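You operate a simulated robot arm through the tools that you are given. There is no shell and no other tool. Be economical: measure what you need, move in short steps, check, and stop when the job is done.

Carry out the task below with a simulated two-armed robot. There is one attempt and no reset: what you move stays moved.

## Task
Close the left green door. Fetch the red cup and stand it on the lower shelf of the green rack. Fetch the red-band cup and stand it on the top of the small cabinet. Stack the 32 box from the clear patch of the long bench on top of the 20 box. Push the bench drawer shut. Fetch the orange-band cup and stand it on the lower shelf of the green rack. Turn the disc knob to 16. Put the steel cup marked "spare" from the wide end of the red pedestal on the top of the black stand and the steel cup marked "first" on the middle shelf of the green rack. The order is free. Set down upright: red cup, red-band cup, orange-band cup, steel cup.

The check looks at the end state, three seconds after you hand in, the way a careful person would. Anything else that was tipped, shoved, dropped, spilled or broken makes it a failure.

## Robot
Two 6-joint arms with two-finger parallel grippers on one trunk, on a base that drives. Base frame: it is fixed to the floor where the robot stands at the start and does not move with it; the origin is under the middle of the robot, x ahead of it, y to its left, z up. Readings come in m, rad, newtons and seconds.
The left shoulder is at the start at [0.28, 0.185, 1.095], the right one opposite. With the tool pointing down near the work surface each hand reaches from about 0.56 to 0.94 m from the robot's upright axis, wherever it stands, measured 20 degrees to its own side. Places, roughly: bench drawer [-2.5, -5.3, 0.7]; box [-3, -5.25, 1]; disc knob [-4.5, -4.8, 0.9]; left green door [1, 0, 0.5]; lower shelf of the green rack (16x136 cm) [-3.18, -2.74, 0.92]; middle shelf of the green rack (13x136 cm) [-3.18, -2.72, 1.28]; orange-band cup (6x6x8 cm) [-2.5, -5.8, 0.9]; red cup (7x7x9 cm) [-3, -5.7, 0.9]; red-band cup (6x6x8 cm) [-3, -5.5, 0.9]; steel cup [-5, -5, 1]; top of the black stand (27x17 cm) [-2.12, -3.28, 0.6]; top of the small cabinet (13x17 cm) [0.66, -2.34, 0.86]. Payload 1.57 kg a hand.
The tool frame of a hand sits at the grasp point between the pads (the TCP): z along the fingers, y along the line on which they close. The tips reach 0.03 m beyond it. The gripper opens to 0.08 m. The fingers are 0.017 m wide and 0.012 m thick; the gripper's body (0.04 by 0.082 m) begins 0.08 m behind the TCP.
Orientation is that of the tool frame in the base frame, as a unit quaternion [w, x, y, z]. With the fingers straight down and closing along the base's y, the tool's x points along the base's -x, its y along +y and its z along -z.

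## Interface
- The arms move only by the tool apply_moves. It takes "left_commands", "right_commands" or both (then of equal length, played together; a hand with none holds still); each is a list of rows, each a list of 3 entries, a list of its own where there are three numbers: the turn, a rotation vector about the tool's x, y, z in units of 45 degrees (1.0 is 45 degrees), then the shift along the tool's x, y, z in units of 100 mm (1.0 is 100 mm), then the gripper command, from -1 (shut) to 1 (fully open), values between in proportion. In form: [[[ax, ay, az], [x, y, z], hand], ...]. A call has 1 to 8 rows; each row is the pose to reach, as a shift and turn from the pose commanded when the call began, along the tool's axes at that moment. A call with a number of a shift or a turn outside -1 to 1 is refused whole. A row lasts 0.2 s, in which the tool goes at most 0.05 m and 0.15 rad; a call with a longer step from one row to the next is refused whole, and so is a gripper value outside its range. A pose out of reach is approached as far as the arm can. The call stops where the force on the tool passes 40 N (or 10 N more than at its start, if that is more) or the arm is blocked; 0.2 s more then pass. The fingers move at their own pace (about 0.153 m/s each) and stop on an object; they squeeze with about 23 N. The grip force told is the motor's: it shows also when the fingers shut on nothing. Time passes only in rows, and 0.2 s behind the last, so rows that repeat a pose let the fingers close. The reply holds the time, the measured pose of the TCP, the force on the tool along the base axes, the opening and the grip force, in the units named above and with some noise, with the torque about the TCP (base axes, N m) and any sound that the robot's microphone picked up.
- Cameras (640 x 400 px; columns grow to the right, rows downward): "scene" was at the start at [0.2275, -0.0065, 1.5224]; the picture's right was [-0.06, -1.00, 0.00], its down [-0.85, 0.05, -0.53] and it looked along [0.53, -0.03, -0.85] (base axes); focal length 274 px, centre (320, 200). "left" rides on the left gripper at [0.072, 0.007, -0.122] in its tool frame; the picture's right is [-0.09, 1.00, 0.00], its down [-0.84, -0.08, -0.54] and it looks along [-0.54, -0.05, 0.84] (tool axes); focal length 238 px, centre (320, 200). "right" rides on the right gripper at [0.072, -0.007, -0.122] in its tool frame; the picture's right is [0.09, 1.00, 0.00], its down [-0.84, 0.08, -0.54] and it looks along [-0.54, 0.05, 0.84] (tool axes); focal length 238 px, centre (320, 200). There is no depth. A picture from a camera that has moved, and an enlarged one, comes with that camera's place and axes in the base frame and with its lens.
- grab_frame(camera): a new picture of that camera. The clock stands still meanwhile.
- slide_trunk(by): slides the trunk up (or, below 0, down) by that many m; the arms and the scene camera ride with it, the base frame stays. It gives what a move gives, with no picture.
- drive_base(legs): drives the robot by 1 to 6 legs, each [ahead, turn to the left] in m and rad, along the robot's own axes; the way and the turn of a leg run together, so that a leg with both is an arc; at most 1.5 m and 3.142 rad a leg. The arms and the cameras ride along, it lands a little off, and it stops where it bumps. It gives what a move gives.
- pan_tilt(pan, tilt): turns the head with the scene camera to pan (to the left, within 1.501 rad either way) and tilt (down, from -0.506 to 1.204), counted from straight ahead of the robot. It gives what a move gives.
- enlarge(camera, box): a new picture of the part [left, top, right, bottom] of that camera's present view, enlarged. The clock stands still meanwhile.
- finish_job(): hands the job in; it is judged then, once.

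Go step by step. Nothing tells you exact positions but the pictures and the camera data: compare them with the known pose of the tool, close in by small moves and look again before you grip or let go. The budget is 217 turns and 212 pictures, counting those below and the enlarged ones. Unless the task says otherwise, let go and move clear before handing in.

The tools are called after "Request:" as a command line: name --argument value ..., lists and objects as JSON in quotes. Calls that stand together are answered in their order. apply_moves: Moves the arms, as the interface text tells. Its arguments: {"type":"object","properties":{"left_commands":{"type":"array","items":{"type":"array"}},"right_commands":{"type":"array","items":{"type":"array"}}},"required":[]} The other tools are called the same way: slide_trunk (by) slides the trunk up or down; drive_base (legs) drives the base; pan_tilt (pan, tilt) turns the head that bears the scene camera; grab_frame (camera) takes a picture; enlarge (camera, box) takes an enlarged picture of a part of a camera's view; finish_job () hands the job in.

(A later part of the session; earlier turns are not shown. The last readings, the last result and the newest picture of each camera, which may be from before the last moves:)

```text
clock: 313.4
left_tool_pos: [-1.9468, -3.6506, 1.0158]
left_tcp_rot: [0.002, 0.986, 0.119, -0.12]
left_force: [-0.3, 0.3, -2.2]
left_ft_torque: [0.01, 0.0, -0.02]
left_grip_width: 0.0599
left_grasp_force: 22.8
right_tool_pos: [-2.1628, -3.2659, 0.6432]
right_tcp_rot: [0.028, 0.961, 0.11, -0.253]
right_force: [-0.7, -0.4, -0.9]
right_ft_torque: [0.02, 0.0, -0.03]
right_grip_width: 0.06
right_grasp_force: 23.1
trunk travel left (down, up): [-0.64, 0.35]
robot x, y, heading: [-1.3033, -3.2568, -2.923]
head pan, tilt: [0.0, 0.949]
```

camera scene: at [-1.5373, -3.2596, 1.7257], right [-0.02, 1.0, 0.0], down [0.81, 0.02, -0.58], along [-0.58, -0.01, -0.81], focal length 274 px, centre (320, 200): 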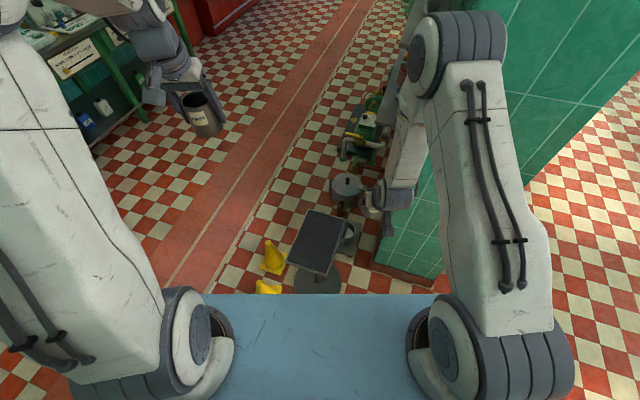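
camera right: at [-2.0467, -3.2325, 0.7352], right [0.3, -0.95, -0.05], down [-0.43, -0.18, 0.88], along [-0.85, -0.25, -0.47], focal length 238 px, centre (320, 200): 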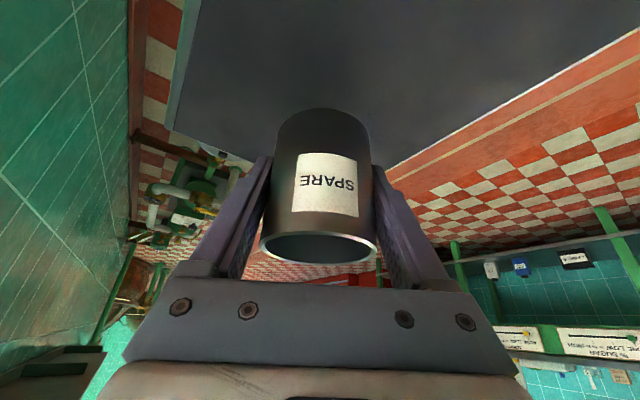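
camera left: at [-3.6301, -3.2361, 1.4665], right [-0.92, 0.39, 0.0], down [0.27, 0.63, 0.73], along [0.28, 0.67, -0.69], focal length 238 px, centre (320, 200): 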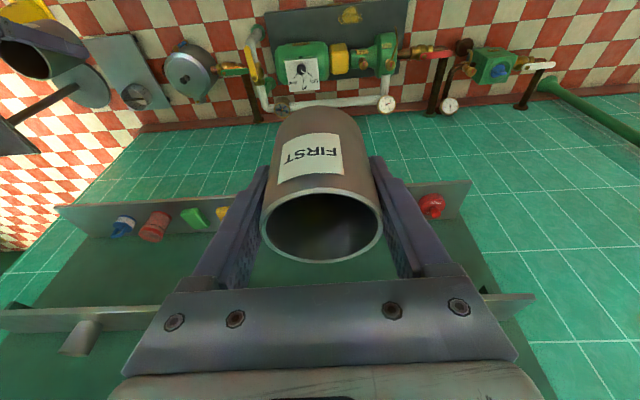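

Request:
apply_moves --right_commands '[[[0, 0, 0], [0.015, 0, 0.026], -1], [[0, 0, 0], [0.03, 0, 0.05], -1], [[0, 0, 0], [0.045, 0, 0.08], -1], [[0, 0, 0], [0.055, 0, 0.1], -1]]'

Request:
grab_frame --camera "right"

```text
clock: 314.4
left_tool_pos: [-1.948, -3.6502, 1.0157]
left_tcp_rot: [0.002, 0.986, 0.119, -0.12]
left_force: [-0.4, -0.1, -1.4]
left_ft_torque: [0.02, -0.02, -0.02]
left_grip_width: 0.0599
left_grasp_force: 23.6
right_tool_pos: [-2.1652, -3.2651, 0.6339]
right_tcp_rot: [0.029, 0.96, 0.11, -0.255]
right_force: [6.1, 2.8, 19.8]
right_ft_torque: [-0.03, -0.28, -0.05]
right_grip_width: 0.06
right_grasp_force: 23.1
trunk travel left (down, up): [-0.64, 0.35]
robot x, y, heading: [-1.3026, -3.2569, -2.925]
head pan, tilt: [0.0, 0.949]
```

```text
51 pictures are left
camera right: at [-2.0472, -3.2329, 0.7037], right [0.3, -0.95, -0.05], down [-0.43, -0.18, 0.89], along [-0.85, -0.25, -0.46], focal length 238 px, centre (320, 200)
```

right: 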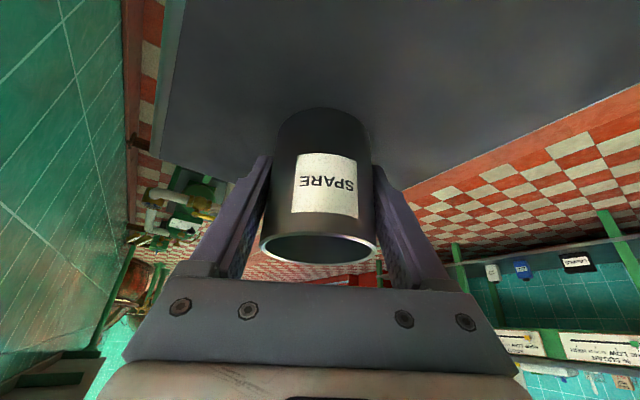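

Contact. I release SPARE and withdraw along the finger direction.

Request:
apply_moves --right_commands '[[[0, 0, 0], [-0.005, 0, -0.01], -1], [[0, 0, 0], [-0.005, 0, -0.01], 1], [[0, 0, 0], [-0.005, 0, -0.01], 1], [[0, 0, 0], [0, 0, -0.35], 1], [[0, 0, 0], [0, 0, -0.75], 1], [[0, 0, 0], [0.2, 0, -1], 1]]'

Request:
grab_frame --camera "right"

```text
clock: 315.8
left_tool_pos: [-1.9491, -3.6505, 1.0155]
left_tcp_rot: [0.003, 0.986, 0.118, -0.12]
left_force: [-0.4, -0.2, -0.7]
left_ft_torque: [0.01, 0.0, 0.01]
left_grip_width: 0.06
left_grasp_force: 22.8
right_tool_pos: [-2.0985, -3.2517, 0.7087]
right_tcp_rot: [0.029, 0.961, 0.112, -0.253]
right_force: [0.5, -0.9, 0.2]
right_ft_torque: [0.01, 0.02, 0.0]
right_grip_width: 0.0799
right_grasp_force: 0.1
trunk travel left (down, up): [-0.64, 0.35]
robot x, y, heading: [-1.3031, -3.252, -2.925]
head pan, tilt: [0.0, 0.949]
```

```text
50 pictures are left
camera right: at [-1.9815, -3.2184, 0.779], right [0.3, -0.95, -0.05], down [-0.43, -0.18, 0.88], along [-0.85, -0.25, -0.47], focal length 238 px, centre (320, 200)
```

right: 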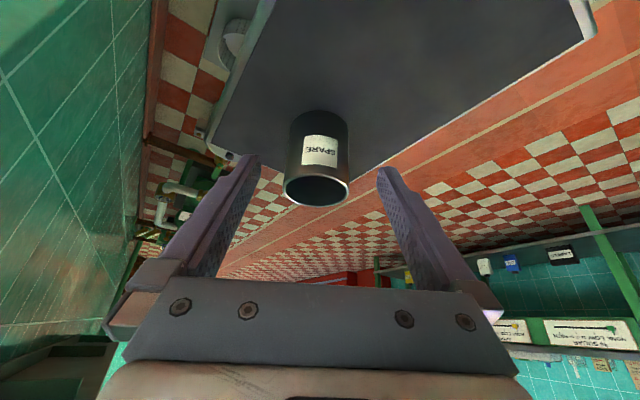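

SPARE stands on the stand. I retract the right hand, turn right so the stand lies to my left, and lower to set FIRST beside it temporarily.

Request:
apply_moves --right_commands '[[[0, 0, 0], [0.35, 0, -0.3], 1], [[0, 0, 0], [0.7, 0, -0.6], 1], [[0, 0, 0], [0.8, -0.1, -1], 1]]'

Request:
apply_moves --right_commands '[[[0, 0, 0], [-0.15, 0, -0.35], 1], [[0, 0, 0], [-0.3, 0, -0.7], 1], [[0, 0, 0], [-0.45, 0, -0.95], 1]]'

Request:
drive_base --legs '[[0, -0.41]]'

Request:
slide_trunk --by -0.28

Request:
grab_frame --camera "left"

```text
clock: 316.6
left_tool_pos: [-1.9496, -3.6506, 1.0164]
left_tcp_rot: [0.002, 0.986, 0.12, -0.119]
left_force: [-0.8, -0.5, 0.2]
left_ft_torque: [0.04, 0.0, 0.0]
left_grip_width: 0.06
left_grasp_force: 22.8
right_tool_pos: [-1.9851, -3.2155, 0.7559]
right_tcp_rot: [0.028, 0.961, 0.11, -0.252]
right_force: [1.0, 0.3, -0.4]
right_ft_torque: [0.01, -0.02, 0.0]
right_grip_width: 0.0802
right_grasp_force: 0.1
trunk travel left (down, up): [-0.64, 0.35]
robot x, y, heading: [-1.302, -3.253, -2.923]
head pan, tilt: [0.0, 0.949]
```

```text
clock: 317.4
left_tool_pos: [-1.9496, -3.6506, 1.0153]
left_tcp_rot: [0.003, 0.986, 0.118, -0.119]
left_force: [0.4, 0.5, -1.0]
left_ft_torque: [0.01, 0.0, -0.01]
left_grip_width: 0.0597
left_grasp_force: 23.6
right_tool_pos: [-1.979, -3.2129, 0.8613]
right_tcp_rot: [0.028, 0.961, 0.111, -0.251]
right_force: [0.1, -0.1, -1.0]
right_ft_torque: [0.02, -0.02, 0.04]
right_grip_width: 0.0801
right_grasp_force: 0.1
trunk travel left (down, up): [-0.64, 0.35]
robot x, y, heading: [-1.3053, -3.2524, -2.919]
head pan, tilt: [0.0, 0.949]
```

```text
clock: 319.0
left_tool_pos: [-2.0535, -3.3592, 1.0155]
left_tcp_rot: [-0.022, 0.989, -0.084, -0.118]
left_force: [0.0, 0.5, -1.1]
left_ft_torque: [0.03, -0.01, -0.01]
left_grip_width: 0.0602
left_grasp_force: 22.6
right_tool_pos: [-1.906, -2.9477, 0.8601]
right_tcp_rot: [-0.024, 0.963, -0.087, -0.253]
right_force: [-0.2, 0.1, -0.4]
right_ft_torque: [0.0, 0.01, 0.04]
right_grip_width: 0.0799
right_grasp_force: 0.0
trunk travel left (down, up): [-0.64, 0.35]
robot x, y, heading: [-1.3031, -3.2519, 2.952]
head pan, tilt: [0.0, 0.949]
```

```text
clock: 321.9
left_tool_pos: [-2.0554, -3.361, 0.7358]
left_tcp_rot: [-0.022, 0.989, -0.084, -0.118]
left_force: [0.0, 1.0, -0.8]
left_ft_torque: [-0.02, -0.02, 0.01]
left_grip_width: 0.0601
left_grasp_force: 23.1
right_tool_pos: [-1.9064, -2.9467, 0.5806]
right_tcp_rot: [-0.024, 0.963, -0.089, -0.252]
right_force: [-0.1, 0.7, 0.5]
right_ft_torque: [0.0, -0.02, 0.03]
right_grip_width: 0.08
right_grasp_force: 0.0
trunk travel left (down, up): [-0.36, 0.63]
robot x, y, heading: [-1.305, -3.2542, 2.949]
head pan, tilt: [0.0, 0.949]
```

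```text
49 pictures are left
camera left: at [-1.9569, -3.3865, 0.8361], right [-0.26, -0.97, 0.0], down [-0.66, 0.18, 0.73], along [-0.7, 0.19, -0.69], focal length 238 px, centre (320, 200)
```

left: 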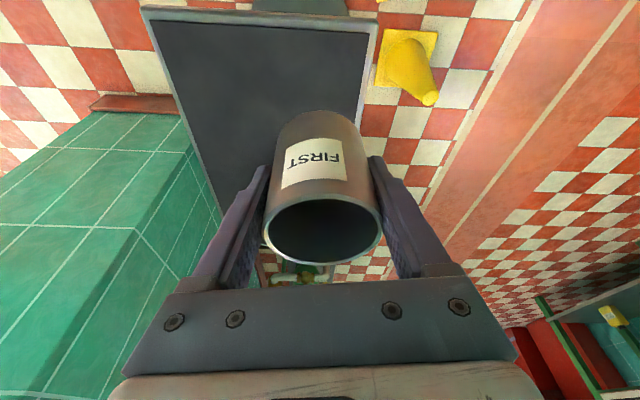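

Request:
apply_moves --left_commands '[[[0, 0, 0], [0, -0.28, 0], -1], [[0, 0, 0], [-0.06, -0.57, 0.02], -1], [[0, 0, 0], [0.06, -0.57, 0.4], -1], [[0, 0, 0], [0.12, -0.57, 0.75], -1]]'

Request:
grab_frame --camera "left"

```text
clock: 322.9
left_tool_pos: [-2.0493, -3.3018, 0.6618]
left_tcp_rot: [-0.021, 0.989, -0.084, -0.119]
left_force: [0.0, -0.2, -1.6]
left_ft_torque: [-0.01, -0.01, -0.03]
left_grip_width: 0.0597
left_grasp_force: 22.7
right_tool_pos: [-1.9063, -2.9476, 0.5797]
right_tcp_rot: [-0.023, 0.963, -0.087, -0.252]
right_force: [-0.3, -0.3, -1.5]
right_ft_torque: [0.01, -0.01, -0.02]
right_grip_width: 0.0801
right_grasp_force: 0.1
trunk travel left (down, up): [-0.36, 0.63]
robot x, y, heading: [-1.3012, -3.2517, 2.951]
head pan, tilt: [0.0, 0.949]
```

```text
48 pictures are left
camera left: at [-1.9519, -3.3274, 0.7611], right [-0.26, -0.97, 0.0], down [-0.66, 0.18, 0.73], along [-0.7, 0.19, -0.69], focal length 238 px, centre (320, 200)
```

left: 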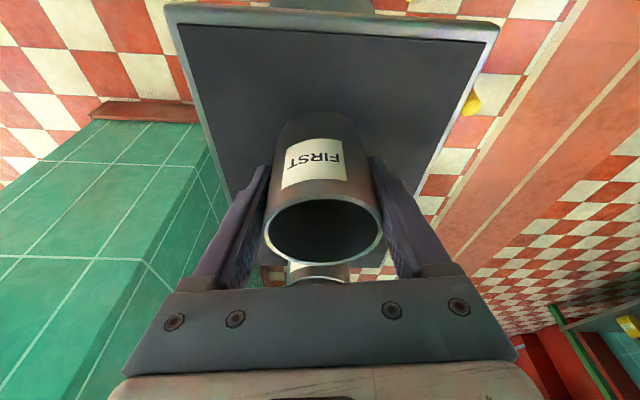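

Request:
apply_moves --left_commands '[[[0, 0, 0], [0.012, 0, 0.05], -1], [[0, 0, 0], [0.024, 0, 0.1], -1], [[0, 0, 0], [0.036, 0, 0.15], -1], [[0, 0, 0], [0.047, 0, 0.2], -1]]'

```text
clock: 323.9
left_tool_pos: [-2.0487, -3.3015, 0.6405]
left_tcp_rot: [-0.021, 0.989, -0.083, -0.118]
left_force: [-0.6, 0.3, -0.8]
left_ft_torque: [0.03, -0.02, 0.01]
left_grip_width: 0.0599
left_grasp_force: 22.9
right_tool_pos: [-1.9061, -2.9462, 0.5798]
right_tcp_rot: [-0.023, 0.963, -0.088, -0.252]
right_force: [-0.3, 0.5, -0.6]
right_ft_torque: [0.01, -0.03, 0.02]
right_grip_width: 0.08
right_grasp_force: 0.1
trunk travel left (down, up): [-0.36, 0.63]
robot x, y, heading: [-1.3019, -3.2542, 2.949]
head pan, tilt: [0.0, 0.949]
```

Request:
apply_moves --left_commands '[[[0, 0, 0], [0.008, 0, 0.03], -1], [[0, 0, 0], [0.016, 0, 0.06], -1], [[0, 0, 0], [0.022, 0, 0.09], -1]]'

```text
clock: 324.6
left_tool_pos: [-2.0502, -3.3002, 0.6338]
left_tcp_rot: [-0.022, 0.989, -0.085, -0.12]
left_force: [0.1, -1.7, 22.0]
left_ft_torque: [-0.66, 0.44, 0.07]
left_grip_width: 0.0603
left_grasp_force: 23.2
right_tool_pos: [-1.9059, -2.947, 0.5809]
right_tcp_rot: [-0.025, 0.963, -0.088, -0.253]
right_force: [0.0, -0.5, -0.6]
right_ft_torque: [0.03, 0.0, 0.01]
right_grip_width: 0.08
right_grasp_force: 0.2
trunk travel left (down, up): [-0.36, 0.63]
robot x, y, heading: [-1.3022, -3.2494, 2.947]
head pan, tilt: [0.0, 0.949]
```

FIRST is down. Release, lift the left hand clear, raise the trunk, and turn so the stand is to my right.

Request:
apply_moves --left_commands '[[[0, 0, 0], [0, 0, -0.01], -1], [[0, 0, 0], [0, 0, -0.01], 1], [[0, 0, 0], [0, 0, -0.01], 1], [[0, 0, 0], [0, 0, -0.4], 1], [[0, 0, 0], [0, 0, -0.8], 1], [[0, 0, 0], [0.1, 0.2, -1], 1]]'

Request:
slide_trunk --by 0.28

Request:
drive_base --legs '[[0, 0.41]]'

Request:
grab_frame --camera "right"

```text
clock: 326.1
left_tool_pos: [-2.0199, -3.3276, 0.7252]
left_tcp_rot: [-0.022, 0.989, -0.085, -0.116]
left_force: [-0.4, -0.2, 0.3]
left_ft_torque: [-0.02, 0.0, 0.01]
left_grip_width: 0.0802
left_grasp_force: 0.1
right_tool_pos: [-1.9056, -2.9455, 0.5798]
right_tcp_rot: [-0.023, 0.964, -0.087, -0.252]
right_force: [0.7, 0.3, -0.8]
right_ft_torque: [0.03, 0.03, 0.0]
right_grip_width: 0.0802
right_grasp_force: 0.0
trunk travel left (down, up): [-0.36, 0.63]
robot x, y, heading: [-1.3046, -3.251, 2.951]
head pan, tilt: [0.0, 0.949]
```

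```text
clock: 328.9
left_tool_pos: [-2.0201, -3.3275, 1.0069]
left_tcp_rot: [-0.022, 0.989, -0.084, -0.118]
left_force: [0.0, -0.3, -1.3]
left_ft_torque: [0.0, 0.01, 0.01]
left_grip_width: 0.0798
left_grasp_force: 0.1
right_tool_pos: [-1.9066, -2.9475, 0.8612]
right_tcp_rot: [-0.024, 0.963, -0.088, -0.252]
right_force: [0.3, 0.3, 0.5]
right_ft_torque: [0.03, 0.04, 0.01]
right_grip_width: 0.0803
right_grasp_force: 0.0
trunk travel left (down, up): [-0.64, 0.35]
robot x, y, heading: [-1.3001, -3.2575, 2.947]
head pan, tilt: [0.0, 0.949]
```

```text
clock: 330.5
left_tool_pos: [-1.9304, -3.6087, 1.0063]
left_tcp_rot: [0.003, 0.985, 0.12, -0.12]
left_force: [-1.0, 0.0, -0.3]
left_ft_torque: [0.04, 0.01, -0.03]
left_grip_width: 0.0799
left_grasp_force: 0.1
right_tool_pos: [-1.9776, -3.2141, 0.8595]
right_tcp_rot: [0.029, 0.961, 0.112, -0.252]
right_force: [0.3, 0.3, -0.2]
right_ft_torque: [-0.01, 0.03, -0.01]
right_grip_width: 0.08
right_grasp_force: 0.0
trunk travel left (down, up): [-0.64, 0.35]
robot x, y, heading: [-1.3004, -3.2534, -2.919]
head pan, tilt: [0.0, 0.949]
```

```text
47 pictures are left
camera right: at [-1.8611, -3.1807, 0.9309], right [0.3, -0.95, -0.05], down [-0.43, -0.18, 0.88], along [-0.85, -0.25, -0.47], focal length 238 px, centre (320, 200)
```

right: 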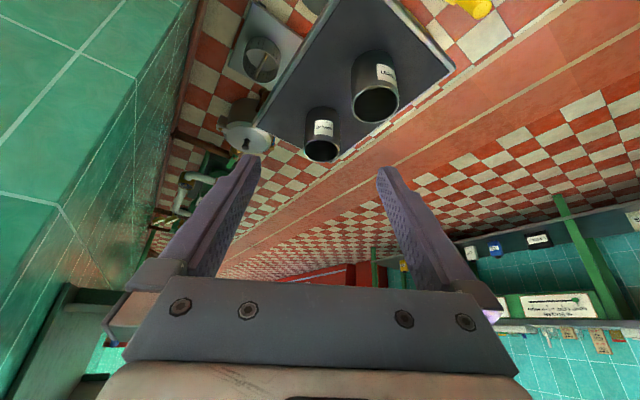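

FIRST at ≈(-2.047,-3.302). The right hand moves over it and descends partway.

Request:
apply_moves --right_commands '[[[0, 0, 0], [-0.26, 0.23, 0.15], 1], [[0, 0, 0], [-0.52, 0.46, 0.29], 1], [[0, 0, 0], [-0.77, 0.69, 0.44], 1]]'

Request:
apply_moves --right_commands '[[[0, 0, 0], [0.18, 0, 0.32], 1], [[0, 0, 0], [0.36, 0, 0.64], 1], [[0, 0, 0], [0.54, 0, 0.96], 1]]'

Request:
grab_frame --camera "right"

```text
clock: 331.3
left_tool_pos: [-1.9311, -3.6083, 1.006]
left_tcp_rot: [0.003, 0.985, 0.121, -0.119]
left_force: [-0.1, 0.5, 0.8]
left_ft_torque: [-0.01, 0.0, 0.0]
left_grip_width: 0.0799
left_grasp_force: 0.1
right_tool_pos: [-2.0489, -3.3029, 0.8605]
right_tcp_rot: [0.029, 0.961, 0.112, -0.252]
right_force: [-0.8, 0.7, 0.6]
right_ft_torque: [-0.02, 0.01, 0.02]
right_grip_width: 0.0798
right_grasp_force: 0.1
trunk travel left (down, up): [-0.64, 0.35]
robot x, y, heading: [-1.305, -3.2501, -2.918]
head pan, tilt: [0.0, 0.949]
```

```text
clock: 332.1
left_tool_pos: [-1.9308, -3.6096, 1.0053]
left_tcp_rot: [0.002, 0.985, 0.12, -0.121]
left_force: [-0.1, -0.3, -0.7]
left_ft_torque: [0.02, 0.01, 0.05]
left_grip_width: 0.0804
left_grasp_force: 0.1
right_tool_pos: [-2.0492, -3.3021, 0.7482]
right_tcp_rot: [0.029, 0.961, 0.111, -0.253]
right_force: [0.1, -0.5, -0.3]
right_ft_torque: [0.02, 0.01, 0.01]
right_grip_width: 0.0801
right_grasp_force: 0.1
trunk travel left (down, up): [-0.64, 0.35]
robot x, y, heading: [-1.3007, -3.2515, -2.92]
head pan, tilt: [0.0, 0.949]
```

```text
46 pictures are left
camera right: at [-1.9314, -3.269, 0.8194], right [0.3, -0.95, -0.05], down [-0.43, -0.18, 0.88], along [-0.85, -0.25, -0.47], focal length 238 px, centre (320, 200)
```

right: 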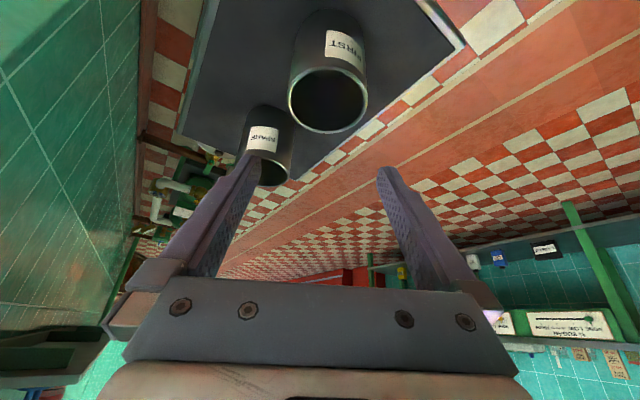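

Request:
apply_moves --right_commands '[[[0, 0, 0], [0.2, 0.02, 0.28], 1], [[0, 0, 0], [0.39, 0.02, 0.57], 1], [[0, 0, 0], [0.56, 0.02, 0.84], 1], [[0, 0, 0], [0.56, 0.02, 0.84], -1], [[0, 0, 0], [0.56, 0.02, 0.84], -1], [[0, 0, 0], [0.56, 0.02, 0.84], -1]]'

Request:
apply_moves --right_commands '[[[0, 0, 0], [-0.16, 0, -0.29], -1], [[0, 0, 0], [-0.33, 0, -0.58], -1], [[0, 0, 0], [-0.49, 0, -0.87], -1]]'

Request:
grab_frame --camera "right"

```text
clock: 333.5
left_tool_pos: [-1.9299, -3.6092, 1.0068]
left_tcp_rot: [0.003, 0.985, 0.121, -0.12]
left_force: [-0.3, 0.2, 0.8]
left_ft_torque: [-0.01, 0.02, -0.01]
left_grip_width: 0.08
left_grasp_force: 0.0
right_tool_pos: [-2.0408, -3.3025, 0.6487]
right_tcp_rot: [0.028, 0.961, 0.111, -0.252]
right_force: [-0.3, -0.8, -0.2]
right_ft_torque: [0.01, 0.0, 0.01]
right_grip_width: 0.0595
right_grasp_force: 22.7
trunk travel left (down, up): [-0.64, 0.35]
robot x, y, heading: [-1.3016, -3.2526, -2.921]
head pan, tilt: [0.0, 0.949]
```

```text
clock: 334.3
left_tool_pos: [-1.9307, -3.609, 1.0052]
left_tcp_rot: [0.003, 0.985, 0.121, -0.12]
left_force: [1.1, -0.8, 0.0]
left_ft_torque: [0.0, -0.03, 0.02]
left_grip_width: 0.0799
left_grasp_force: 0.0
right_tool_pos: [-2.0425, -3.3012, 0.7494]
right_tcp_rot: [0.029, 0.961, 0.111, -0.252]
right_force: [0.3, 0.2, -0.3]
right_ft_torque: [-0.02, -0.02, 0.01]
right_grip_width: 0.0596
right_grasp_force: 22.7
trunk travel left (down, up): [-0.64, 0.35]
robot x, y, heading: [-1.3019, -3.2531, -2.921]
head pan, tilt: [0.0, 0.949]
```

```text
45 pictures are left
camera right: at [-1.9247, -3.2681, 0.8192], right [0.31, -0.95, -0.05], down [-0.43, -0.18, 0.88], along [-0.85, -0.25, -0.47], focal length 238 px, centre (320, 200)
```

right: 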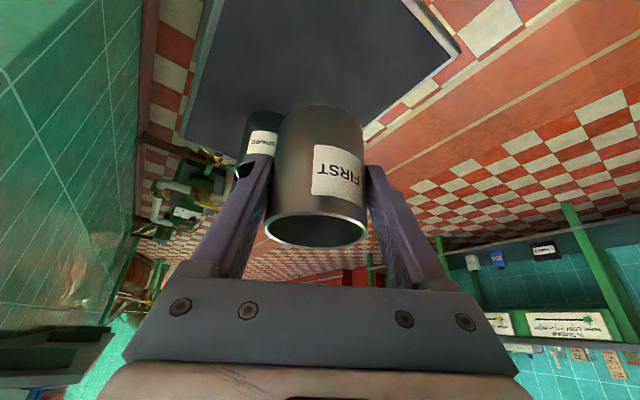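

FIRST is re-gripped tilted. I raise the trunk and the hand, and drive back to the rack.

Request:
slide_trunk --by 0.35

Request:
drive_base --legs '[[0, 0.929], [1.093, 0], [0, -1.332], [0.9, 0], [0.902, 0], [0, -1.7]]'

Request:
apply_moves --right_commands '[[[0, 0, 0], [-0.16, 0, -0.29], -1], [[0, 0, 0], [-0.33, 0, -0.58], -1], [[0, 0, 0], [-0.49, 0, -0.87], -1]]'

Request:
apply_moves --right_commands '[[[0, 0, 0], [-0.16, 0, -0.29], -1], [[0, 0, 0], [-0.33, 0, -0.58], -1], [[0, 0, 0], [-0.49, 0, -0.87], -1]]'

Request:
apply_moves --right_commands '[[[0, 0, 0], [-0.16, 0, -0.29], -1], [[0, 0, 0], [-0.3, 0, -0.53], -1]]'

Request:
pan_tilt --pan -0.1 --tilt 0.4

Request:
grab_frame --camera "scene"

```text
clock: 337.7
left_tool_pos: [-1.9312, -3.6087, 1.3564]
left_tcp_rot: [0.002, 0.985, 0.12, -0.12]
left_force: [-0.2, 0.0, 0.3]
left_ft_torque: [0.0, 0.03, 0.01]
left_grip_width: 0.0802
left_grasp_force: 0.0
right_tool_pos: [-2.0426, -3.2997, 1.0992]
right_tcp_rot: [0.028, 0.961, 0.11, -0.252]
right_force: [-0.4, 0.6, -1.0]
right_ft_torque: [0.0, -0.01, -0.02]
right_grip_width: 0.0591
right_grasp_force: 22.9
trunk travel left (down, up): [-0.99, 0.0]
robot x, y, heading: [-1.3043, -3.2542, -2.917]
head pan, tilt: [0.0, 0.949]
```

```text
clock: 361.7
left_tool_pos: [-3.4995, -3.1915, 1.3561]
left_tcp_rot: [0.103, -0.591, 0.797, 0.062]
left_force: [0.6, -0.1, 0.0]
left_ft_torque: [0.03, -0.03, 0.0]
left_grip_width: 0.0798
left_grasp_force: 0.1
right_tool_pos: [-3.1782, -3.2543, 1.0984]
right_tcp_rot: [0.206, -0.571, 0.78, 0.149]
right_force: [0.5, -0.6, -0.6]
right_ft_torque: [0.02, 0.03, 0.01]
right_grip_width: 0.0594
right_grasp_force: 23.3
trunk travel left (down, up): [-0.99, 0.0]
robot x, y, heading: [-3.5127, -3.9131, 1.253]
head pan, tilt: [0.0, 0.949]
```

```text
clock: 362.5
left_tool_pos: [-3.4988, -3.1918, 1.3561]
left_tcp_rot: [0.103, -0.591, 0.797, 0.062]
left_force: [0.0, 0.9, -0.1]
left_ft_torque: [0.02, 0.0, 0.02]
left_grip_width: 0.08
left_grasp_force: 0.0
right_tool_pos: [-3.1781, -3.2524, 1.1984]
right_tcp_rot: [0.205, -0.572, 0.78, 0.15]
right_force: [-0.8, -0.1, -1.5]
right_ft_torque: [-0.01, -0.03, 0.01]
right_grip_width: 0.0592
right_grasp_force: 22.3
trunk travel left (down, up): [-0.99, 0.0]
robot x, y, heading: [-3.5144, -3.9095, 1.258]
head pan, tilt: [0.0, 0.949]
```

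```text
clock: 363.3
left_tool_pos: [-3.4995, -3.1913, 1.3565]
left_tcp_rot: [0.104, -0.591, 0.798, 0.062]
left_force: [-0.3, 0.2, 0.2]
left_ft_torque: [0.0, 0.0, -0.01]
left_grip_width: 0.0797
left_grasp_force: 0.2
right_tool_pos: [-3.1773, -3.2523, 1.2991]
right_tcp_rot: [0.209, -0.578, 0.775, 0.147]
right_force: [-1.1, 1.3, -0.6]
right_ft_torque: [0.02, -0.02, -0.04]
right_grip_width: 0.0592
right_grasp_force: 23.2
trunk travel left (down, up): [-0.99, 0.0]
robot x, y, heading: [-3.5158, -3.9147, 1.254]
head pan, tilt: [0.0, 0.949]
```

```text
clock: 363.9
left_tool_pos: [-3.4984, -3.1919, 1.3566]
left_tcp_rot: [0.103, -0.591, 0.798, 0.061]
left_force: [0.2, 0.4, 0.0]
left_ft_torque: [-0.01, -0.03, 0.02]
left_grip_width: 0.0802
left_grasp_force: 0.0
right_tool_pos: [-3.1796, -3.2528, 1.3595]
right_tcp_rot: [0.208, -0.571, 0.78, 0.148]
right_force: [0.3, -0.4, -0.9]
right_ft_torque: [-0.02, -0.04, 0.01]
right_grip_width: 0.0594
right_grasp_force: 22.7
trunk travel left (down, up): [-0.99, 0.0]
robot x, y, heading: [-3.5165, -3.9098, 1.256]
head pan, tilt: [0.0, 0.949]
```

```text
clock: 364.9
left_tool_pos: [-3.4999, -3.1915, 1.3578]
left_tcp_rot: [0.103, -0.591, 0.798, 0.061]
left_force: [-0.5, 0.1, -0.2]
left_ft_torque: [-0.01, 0.01, 0.01]
left_grip_width: 0.0801
left_grasp_force: 0.0
right_tool_pos: [-3.179, -3.2527, 1.3585]
right_tcp_rot: [0.208, -0.571, 0.78, 0.148]
right_force: [-0.9, 0.4, -1.1]
right_ft_torque: [0.01, 0.0, -0.01]
right_grip_width: 0.0591
right_grasp_force: 22.9
trunk travel left (down, up): [-0.99, 0.0]
robot x, y, heading: [-3.5126, -3.911, 1.258]
head pan, tilt: [-0.099, 0.4]
```

```text
44 pictures are left
camera scene: at [-3.4284, -3.6785, 1.7722], right [0.92, -0.4, 0.0], down [-0.16, -0.36, -0.92], along [0.37, 0.84, -0.39], focal length 274 px, centre (320, 200)
```

scene: 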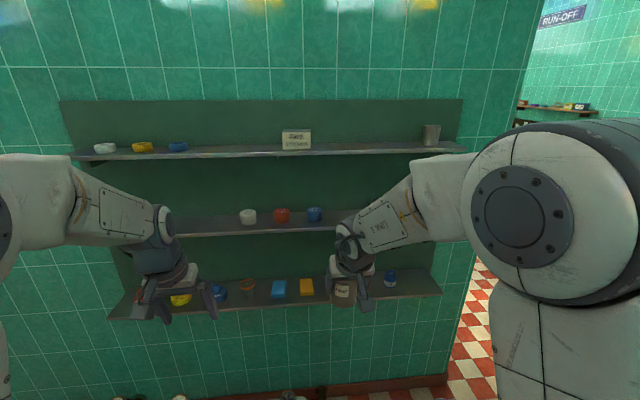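

The right hand is at the needed height. I approach the rack and shift the hand toward the gap between the blue tub and the existing grey cup.

Request:
drive_base --legs '[[0.375, 0]]'

Request:
apply_moves --right_commands '[[[0, 0, 0], [0, -0.35, 0], -1], [[0, 0, 0], [0, -0.7, 0], -1], [[0, 0, 0], [0, -0.98, 0], -1]]'

Request:
grab_frame --camera "right"

Request:
grab_frame --camera "scene"

```text
clock: 367.2
left_tool_pos: [-3.3814, -2.8331, 1.3561]
left_tcp_rot: [0.102, -0.591, 0.797, 0.062]
left_force: [-0.3, 0.8, 0.0]
left_ft_torque: [0.02, 0.02, 0.01]
left_grip_width: 0.08
left_grasp_force: 0.0
right_tool_pos: [-3.062, -2.8941, 1.3588]
right_tcp_rot: [0.208, -0.571, 0.78, 0.148]
right_force: [-0.8, 0.3, -1.2]
right_ft_torque: [-0.03, -0.01, -0.01]
right_grip_width: 0.0595
right_grasp_force: 22.6
trunk travel left (down, up): [-0.99, 0.0]
robot x, y, heading: [-3.3933, -3.5532, 1.253]
head pan, tilt: [-0.099, 0.4]
```

```text
clock: 368.0
left_tool_pos: [-3.3825, -2.8337, 1.3556]
left_tcp_rot: [0.103, -0.591, 0.797, 0.062]
left_force: [-0.6, 0.3, -0.2]
left_ft_torque: [0.01, 0.01, -0.04]
left_grip_width: 0.0802
left_grasp_force: 0.1
right_tool_pos: [-3.032, -2.9106, 1.3476]
right_tcp_rot: [0.217, -0.569, 0.781, 0.142]
right_force: [-0.2, 0.4, -1.3]
right_ft_torque: [0.0, 0.0, 0.0]
right_grip_width: 0.0592
right_grasp_force: 22.6
right hand out of reach, approached as far as the arm can: row 1, 2, 3
trunk travel left (down, up): [-0.99, 0.0]
robot x, y, heading: [-3.3944, -3.5548, 1.254]
head pan, tilt: [-0.099, 0.4]
```

```text
43 pictures are left
camera right: at [-3.0665, -3.0305, 1.4158], right [-0.97, 0.24, -0.07], down [0.05, 0.46, 0.89], along [0.24, 0.86, -0.46], focal length 238 px, centre (320, 200)
```

right: 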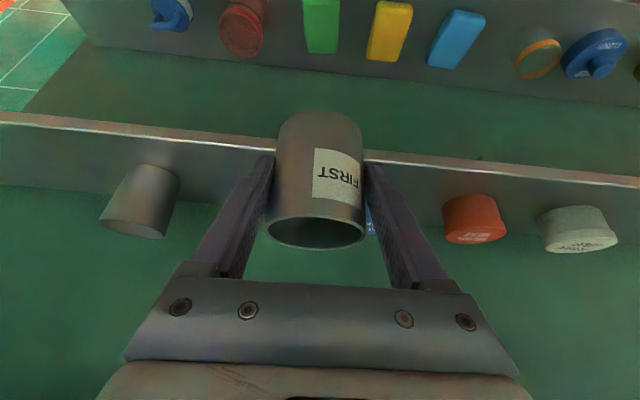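

```text
42 pictures are left
camera scene: at [-3.3115, -3.3206, 1.7723], right [0.92, -0.4, 0.0], down [-0.16, -0.36, -0.92], along [0.37, 0.84, -0.39], focal length 274 px, centre (320, 200)
```

scene: 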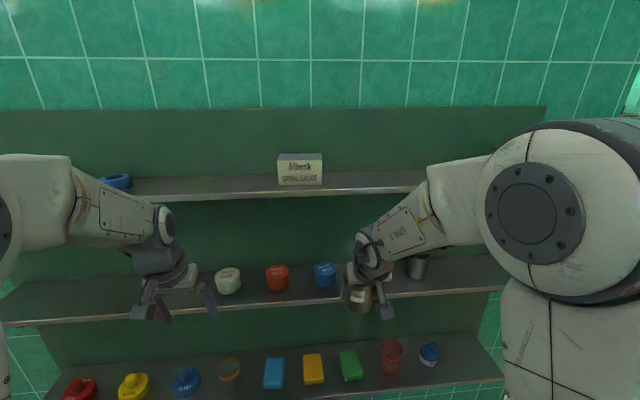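

Lateral reach is limited at this height, so I turn the base slightly right instead, then extend forward.

Request:
drive_base --legs '[[0, -0.095]]'

Request:
apply_moves --right_commands '[[[0, 0, 0], [-0.3, 0, 0.12], -1], [[0, 0, 0], [-0.6, 0, 0.27], -1]]'

Request:
grab_frame --camera "right"

```text
clock: 368.9
left_tool_pos: [-3.3128, -2.8384, 1.3564]
left_tcp_rot: [0.106, -0.552, 0.825, 0.057]
left_force: [-0.7, -0.3, -0.6]
left_ft_torque: [0.03, 0.01, 0.02]
left_grip_width: 0.0802
left_grasp_force: 0.0
right_tool_pos: [-2.971, -2.9491, 1.3478]
right_tcp_rot: [0.224, -0.53, 0.807, 0.13]
right_force: [0.0, -1.4, -0.9]
right_ft_torque: [0.02, 0.01, -0.03]
right_grip_width: 0.0594
right_grasp_force: 22.8
trunk travel left (down, up): [-0.99, 0.0]
robot x, y, heading: [-3.3968, -3.5553, 1.159]
head pan, tilt: [-0.099, 0.4]
```

```text
clock: 369.6
left_tool_pos: [-3.3127, -2.8381, 1.3554]
left_tcp_rot: [0.106, -0.552, 0.825, 0.056]
left_force: [0.3, 0.9, -0.1]
left_ft_torque: [0.02, 0.0, -0.02]
left_grip_width: 0.0802
left_grasp_force: 0.1
right_tool_pos: [-2.953, -2.8897, 1.348]
right_tcp_rot: [0.231, -0.527, 0.808, 0.127]
right_force: [0.2, 0.9, 0.0]
right_ft_torque: [-0.01, 0.04, -0.03]
right_grip_width: 0.0591
right_grasp_force: 22.8
right hand out of reach, approached as far as the arm can: row 2
trunk travel left (down, up): [-0.99, 0.0]
robot x, y, heading: [-3.3957, -3.5519, 1.164]
head pan, tilt: [-0.099, 0.4]
```

```text
41 pictures are left
camera right: at [-3.0016, -3.0044, 1.4156], right [-0.94, 0.34, -0.09], down [0.08, 0.45, 0.89], along [0.34, 0.83, -0.45], focal length 238 px, centre (320, 200)
```

right: 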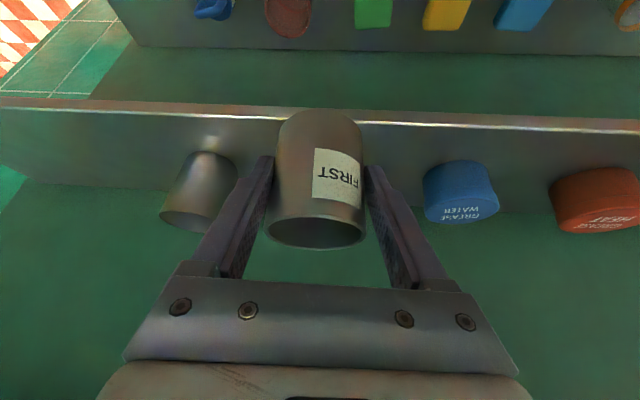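

The cup lines up with the gap. I extend it forward over the middle shelf in small steps, slightly up.

Request:
apply_moves --right_commands '[[[0, 0, 0], [-0.16, 0.02, 0.0], -1], [[0, 0, 0], [-0.35, 0.04, 0.08], -1], [[0, 0, 0], [-0.5, 0.06, 0.16], -1], [[0, 0, 0], [-0.63, 0.07, 0.23], -1]]'

Request:
grab_frame --camera "right"

Request:
grab_frame --camera "scene"

```text
clock: 370.6
left_tool_pos: [-3.3125, -2.8392, 1.3557]
left_tcp_rot: [0.106, -0.553, 0.825, 0.056]
left_force: [0.5, 0.5, -0.8]
left_ft_torque: [0.0, 0.0, 0.01]
left_grip_width: 0.0801
left_grasp_force: 0.0
right_tool_pos: [-2.948, -2.8291, 1.3506]
right_tcp_rot: [0.237, -0.525, 0.808, 0.124]
right_force: [0.0, -0.3, -0.8]
right_ft_torque: [-0.03, -0.02, -0.03]
right_grip_width: 0.0592
right_grasp_force: 23.1
right hand out of reach, approached as far as the arm can: row 1, 2, 3, 4
trunk travel left (down, up): [-0.99, 0.0]
robot x, y, heading: [-3.3966, -3.5586, 1.157]
head pan, tilt: [-0.099, 0.4]
```

```text
40 pictures are left
camera right: at [-2.9975, -2.9434, 1.418], right [-0.93, 0.34, -0.1], down [0.07, 0.45, 0.89], along [0.35, 0.82, -0.45], focal length 238 px, centre (320, 200)
```

right: 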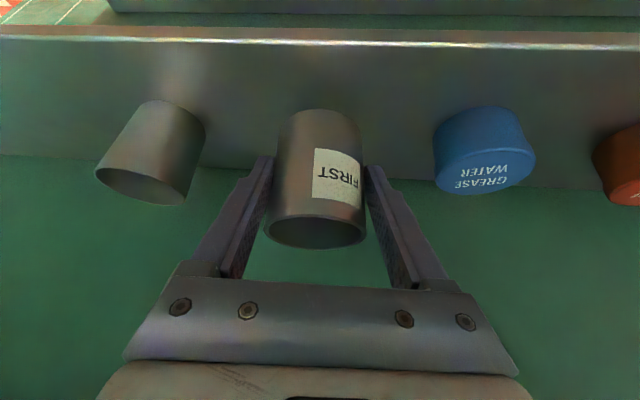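

```text
39 pictures are left
camera scene: at [-3.2891, -3.3299, 1.7722], right [0.87, -0.49, 0.0], down [-0.19, -0.34, -0.92], along [0.45, 0.8, -0.39], focal length 274 px, centre (320, 200)
```

scene: 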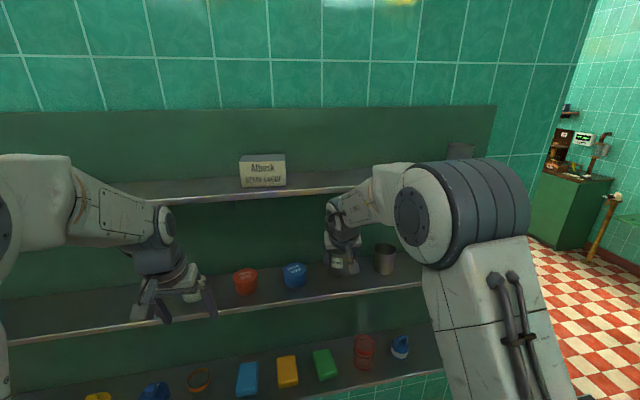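

The cup sits over the middle shelf beside the existing one. I lower in small steps to contact.

Request:
apply_moves --right_commands '[[[-0.03, 0, 0], [0.0, 0.0, 0.06], -1], [[-0.06, 0, 0], [0.03, 0.0, 0.12], -1], [[-0.06, 0, 0], [0.06, 0.0, 0.16], -1]]'

```text
clock: 371.4
left_tool_pos: [-3.3132, -2.8392, 1.355]
left_tcp_rot: [0.106, -0.553, 0.825, 0.057]
left_force: [0.0, -0.5, 0.4]
left_ft_torque: [0.01, 0.02, 0.03]
left_grip_width: 0.0797
left_grasp_force: 0.1
right_tool_pos: [-2.9572, -2.8284, 1.339]
right_tcp_rot: [0.234, -0.527, 0.806, 0.132]
right_force: [0.0, -0.6, -0.8]
right_ft_torque: [-0.03, 0.03, -0.06]
right_grip_width: 0.0591
right_grasp_force: 23.5
right hand out of reach, approached as far as the arm can: row 1, 2, 3
trunk travel left (down, up): [-0.99, 0.0]
robot x, y, heading: [-3.3966, -3.5574, 1.158]
head pan, tilt: [-0.099, 0.4]
```

I finish lowering with the trunk, which keeps the arm pose fixed.

Request:
slide_trunk --by -0.006

Request:
grab_frame --camera "right"

```text
clock: 371.9
left_tool_pos: [-3.3133, -2.8379, 1.3505]
left_tcp_rot: [0.106, -0.552, 0.825, 0.057]
left_force: [-0.9, 0.2, 0.4]
left_ft_torque: [0.0, 0.02, -0.02]
left_grip_width: 0.08
left_grasp_force: 0.0
right_tool_pos: [-2.9574, -2.8285, 1.3329]
right_tcp_rot: [0.234, -0.527, 0.806, 0.133]
right_force: [-0.4, 0.1, 0.2]
right_ft_torque: [-0.01, 0.03, 0.0]
right_grip_width: 0.0594
right_grasp_force: 23.0
trunk travel left (down, up): [-0.984, 0.006]
robot x, y, heading: [-3.3973, -3.5554, 1.159]
head pan, tilt: [-0.099, 0.4]
```

```text
38 pictures are left
camera right: at [-3.005, -2.9456, 1.3997], right [-0.94, 0.33, -0.08], down [0.08, 0.44, 0.89], along [0.33, 0.83, -0.44], focal length 238 px, centre (320, 200)
```

right: 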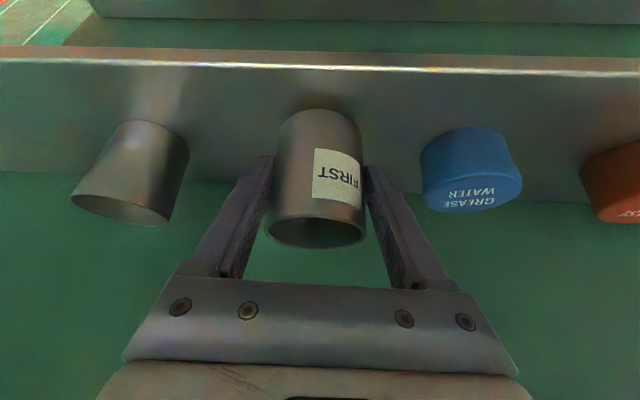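

Request:
slide_trunk --by -0.005

Request:
slide_trunk --by -0.004

```text
clock: 372.4
left_tool_pos: [-3.3142, -2.8385, 1.3451]
left_tcp_rot: [0.106, -0.552, 0.825, 0.057]
left_force: [-0.1, -0.1, -0.2]
left_ft_torque: [-0.02, 0.02, 0.01]
left_grip_width: 0.08
left_grasp_force: 0.1
right_tool_pos: [-2.9584, -2.8295, 1.3273]
right_tcp_rot: [0.235, -0.527, 0.806, 0.134]
right_force: [0.1, 0.8, -0.1]
right_ft_torque: [0.06, -0.01, 0.01]
right_grip_width: 0.0594
right_grasp_force: 23.7
trunk travel left (down, up): [-0.979, 0.011]
robot x, y, heading: [-3.3975, -3.5566, 1.164]
head pan, tilt: [-0.099, 0.4]
```

```text
clock: 373.0
left_tool_pos: [-3.3132, -2.839, 1.3412]
left_tcp_rot: [0.106, -0.553, 0.824, 0.057]
left_force: [-0.1, 0.7, -0.6]
left_ft_torque: [-0.01, -0.02, 0.0]
left_grip_width: 0.0799
left_grasp_force: 0.1
right_tool_pos: [-2.9574, -2.8291, 1.324]
right_tcp_rot: [0.234, -0.527, 0.806, 0.132]
right_force: [1.0, -0.4, -0.6]
right_ft_torque: [-0.02, 0.04, 0.0]
right_grip_width: 0.0596
right_grasp_force: 22.4
trunk travel left (down, up): [-0.975, 0.015]
robot x, y, heading: [-3.3986, -3.5543, 1.163]
head pan, tilt: [-0.099, 0.4]
```

Request:
slide_trunk --by -0.004

Request:
slide_trunk --by -0.004

Request:
grab_frame --camera "right"

```text
clock: 373.5
left_tool_pos: [-3.3131, -2.8387, 1.3374]
left_tcp_rot: [0.105, -0.553, 0.825, 0.056]
left_force: [0.3, 0.6, -0.2]
left_ft_torque: [-0.03, 0.0, 0.03]
left_grip_width: 0.0802
left_grasp_force: 0.0
right_tool_pos: [-2.957, -2.8291, 1.3226]
right_tcp_rot: [0.236, -0.527, 0.805, 0.134]
right_force: [-0.3, -3.9, 17.1]
right_ft_torque: [-0.19, 0.34, 0.07]
right_grip_width: 0.0593
right_grasp_force: 23.1
trunk travel left (down, up): [-0.971, 0.019]
robot x, y, heading: [-3.3959, -3.5557, 1.154]
head pan, tilt: [-0.099, 0.4]
```

```text
clock: 374.0
left_tool_pos: [-3.3134, -2.8381, 1.333]
left_tcp_rot: [0.104, -0.552, 0.825, 0.056]
left_force: [0.4, -0.4, -1.3]
left_ft_torque: [-0.01, -0.01, 0.0]
left_grip_width: 0.0801
left_grasp_force: 0.0
right_tool_pos: [-2.9571, -2.8274, 1.3184]
right_tcp_rot: [0.237, -0.526, 0.806, 0.134]
right_force: [4.0, 2.3, 20.6]
right_ft_torque: [0.63, 0.23, -0.13]
right_grip_width: 0.0597
right_grasp_force: 23.0
trunk travel left (down, up): [-0.967, 0.023]
robot x, y, heading: [-3.3922, -3.5541, 1.162]
head pan, tilt: [-0.099, 0.4]
```

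```text
37 pictures are left
camera right: at [-3.0047, -2.9451, 1.3844], right [-0.94, 0.33, -0.08], down [0.08, 0.43, 0.9], along [0.33, 0.84, -0.43], focal length 238 px, centre (320, 200)
```

right: 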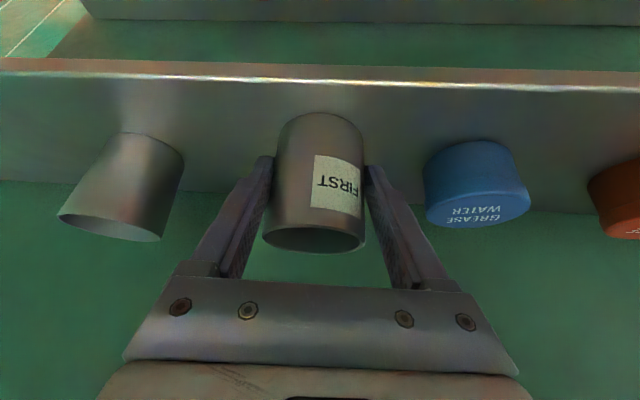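

FIRST rests on the middle shelf. I open the gripper in place and back the base straight out.

Request:
apply_moves --right_commands '[[[0, 0, 0], [0, 0, 0], 1], [[0, 0, 0], [0, 0, 0], 1]]'

Request:
drive_base --legs '[[-0.35, 0]]'

Request:
grab_frame --camera "right"

Request:
pan_tilt --pan 0.0 --tilt 0.45

Request:
grab_frame --camera "scene"

```text
clock: 374.6
left_tool_pos: [-3.3132, -2.8386, 1.3317]
left_tcp_rot: [0.105, -0.553, 0.825, 0.056]
left_force: [0.3, 0.3, -0.1]
left_ft_torque: [-0.01, 0.01, -0.01]
left_grip_width: 0.0799
left_grasp_force: 0.1
right_tool_pos: [-2.9571, -2.8299, 1.3146]
right_tcp_rot: [0.233, -0.528, 0.806, 0.131]
right_force: [0.4, 0.0, 0.1]
right_ft_torque: [-0.01, 0.02, 0.02]
right_grip_width: 0.08
right_grasp_force: 0.1
trunk travel left (down, up): [-0.967, 0.023]
robot x, y, heading: [-3.3973, -3.5573, 1.163]
head pan, tilt: [-0.099, 0.4]
```

```text
clock: 376.9
left_tool_pos: [-3.4533, -3.1589, 1.333]
left_tcp_rot: [0.105, -0.554, 0.824, 0.058]
left_force: [-0.3, -0.2, 0.5]
left_ft_torque: [0.03, -0.02, -0.02]
left_grip_width: 0.0799
left_grasp_force: 0.2
right_tool_pos: [-3.0983, -3.1499, 1.3163]
right_tcp_rot: [0.234, -0.529, 0.805, 0.134]
right_force: [-0.2, 0.1, -0.6]
right_ft_torque: [0.0, 0.01, 0.0]
right_grip_width: 0.0802
right_grasp_force: 0.0
trunk travel left (down, up): [-0.967, 0.023]
robot x, y, heading: [-3.537, -3.8779, 1.161]
head pan, tilt: [-0.099, 0.4]
```

```text
36 pictures are left
camera right: at [-3.1457, -3.2658, 1.3827], right [-0.94, 0.33, -0.08], down [0.08, 0.44, 0.89], along [0.33, 0.83, -0.44], focal length 238 px, centre (320, 200)
```

right: 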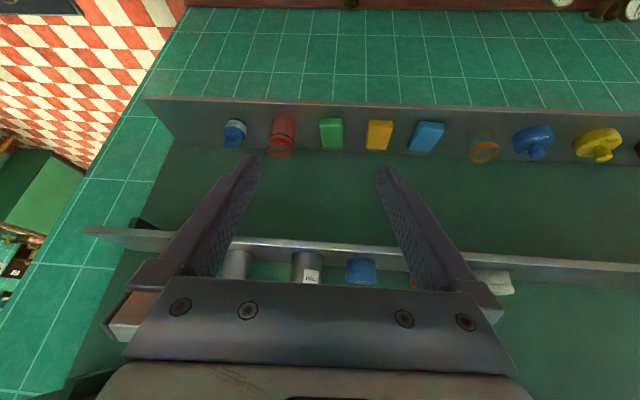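

```text
clock: 377.6
left_tool_pos: [-3.4544, -3.1593, 1.3326]
left_tcp_rot: [0.106, -0.553, 0.824, 0.057]
left_force: [-0.6, 0.6, -0.2]
left_ft_torque: [-0.02, 0.01, -0.02]
left_grip_width: 0.08
left_grasp_force: 0.0
right_tool_pos: [-3.0992, -3.1511, 1.3156]
right_tcp_rot: [0.234, -0.529, 0.805, 0.134]
right_force: [1.1, -1.0, 0.6]
right_ft_torque: [-0.01, 0.01, 0.01]
right_grip_width: 0.0801
right_grasp_force: 0.1
trunk travel left (down, up): [-0.967, 0.023]
robot x, y, heading: [-3.5372, -3.8763, 1.159]
head pan, tilt: [0.0, 0.45]
```

```text
35 pictures are left
camera scene: at [-3.4379, -3.6474, 1.7446], right [0.92, -0.4, 0.0], down [-0.17, -0.4, -0.9], along [0.36, 0.83, -0.44], focal length 274 px, centre (320, 200)
```

scene: 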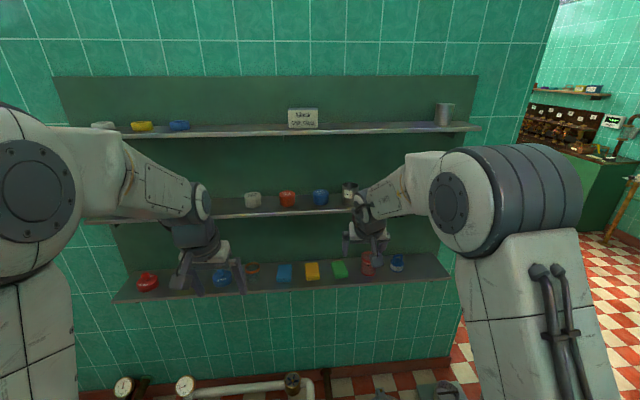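

FIRST stands upright on the middle shelf. Last item: the red-band cup. I drive back to the bench.

Request:
drive_base --legs '[[0, -1.63], [1.275, 0], [0, -1.415]]'

Request:
apply_moves --left_commands '[[[0, 0.1, 0], [0.3, 0, 0], 1], [[0, 0.2, 0], [0.6, 0, 0], 1], [[0, 0.3, 0], [0.9, 0, 0.1], 1], [[0, 0.3, 0], [0.9, 0, 0.1], 1]]' --right_commands '[[[0, 0.17, 0], [0.1, 0, 0.2], 1], [[0, 0.34, 0], [0.2, 0, 0.5], 1], [[0, 0.51, 0], [0.35, 0, 0.8], 1], [[0, 0.66, 0], [0.5, 0, 1], 1]]'

Request:
apply_moves --right_commands '[[[0, 0, 0], [0, 0, 0.3], 1], [[0, 0, 0], [0, 0, 0.6], 1], [[0, 0, 0], [0, 0, 0.9], 1]]'

Request:
grab_frame --camera "right"

```text
clock: 391.4
left_tool_pos: [-2.3709, -5.1547, 1.3325]
left_tcp_rot: [0.064, 0.787, 0.605, -0.102]
left_force: [0.1, 0.8, 0.4]
left_ft_torque: [-0.02, 0.01, 0.0]
left_grip_width: 0.08
left_grasp_force: 0.0
right_tool_pos: [-2.7232, -5.2115, 1.3155]
right_tcp_rot: [0.147, 0.77, 0.579, -0.225]
right_force: [-0.4, 0.3, -0.4]
right_ft_torque: [0.02, -0.03, 0.0]
right_grip_width: 0.08
right_grasp_force: 0.1
trunk travel left (down, up): [-0.967, 0.023]
robot x, y, heading: [-2.3795, -4.4327, -1.851]
head pan, tilt: [0.0, 0.45]
```

```text
clock: 392.4
left_tool_pos: [-2.3488, -5.0728, 1.302]
left_tcp_rot: [-0.008, 0.793, 0.609, -0.008]
left_force: [0.3, -0.2, 0.4]
left_ft_torque: [0.0, 0.02, 0.01]
left_grip_width: 0.0799
left_grasp_force: 0.0
right_tool_pos: [-2.7158, -5.1777, 1.18]
right_tcp_rot: [-0.027, 0.797, 0.593, -0.105]
right_force: [0.2, 0.5, -0.5]
right_ft_torque: [0.02, -0.01, 0.0]
right_grip_width: 0.0798
right_grasp_force: 0.0
right hand out of reach, approached as far as the arm can: row 1, 2, 3, 4
trunk travel left (down, up): [-0.967, 0.023]
robot x, y, heading: [-2.3828, -4.4337, -1.851]
head pan, tilt: [0.0, 0.45]
```

```text
clock: 393.2
left_tool_pos: [-2.3499, -5.0743, 1.302]
left_tcp_rot: [-0.008, 0.793, 0.609, -0.008]
left_force: [0.4, 0.3, -0.3]
left_ft_torque: [-0.02, 0.0, -0.03]
left_grip_width: 0.0796
left_grasp_force: 0.1
right_tool_pos: [-2.733, -5.1861, 1.0928]
right_tcp_rot: [-0.028, 0.797, 0.593, -0.105]
right_force: [0.1, 0.1, -0.6]
right_ft_torque: [-0.01, 0.02, 0.01]
right_grip_width: 0.0801
right_grasp_force: 0.0
trunk travel left (down, up): [-0.967, 0.023]
robot x, y, heading: [-2.3807, -4.4344, -1.849]
head pan, tilt: [0.0, 0.45]
```

```text
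34 pictures are left
camera right: at [-2.6961, -5.1071, 1.2027], right [0.96, -0.21, -0.18], down [-0.05, -0.78, 0.63], along [-0.27, -0.6, -0.76], focal length 238 px, centre (320, 200)
```

right: 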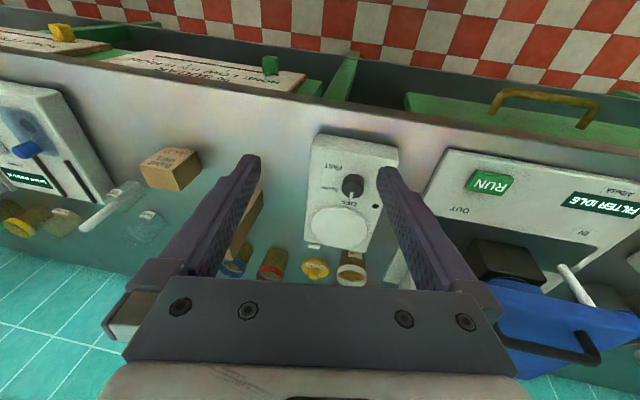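

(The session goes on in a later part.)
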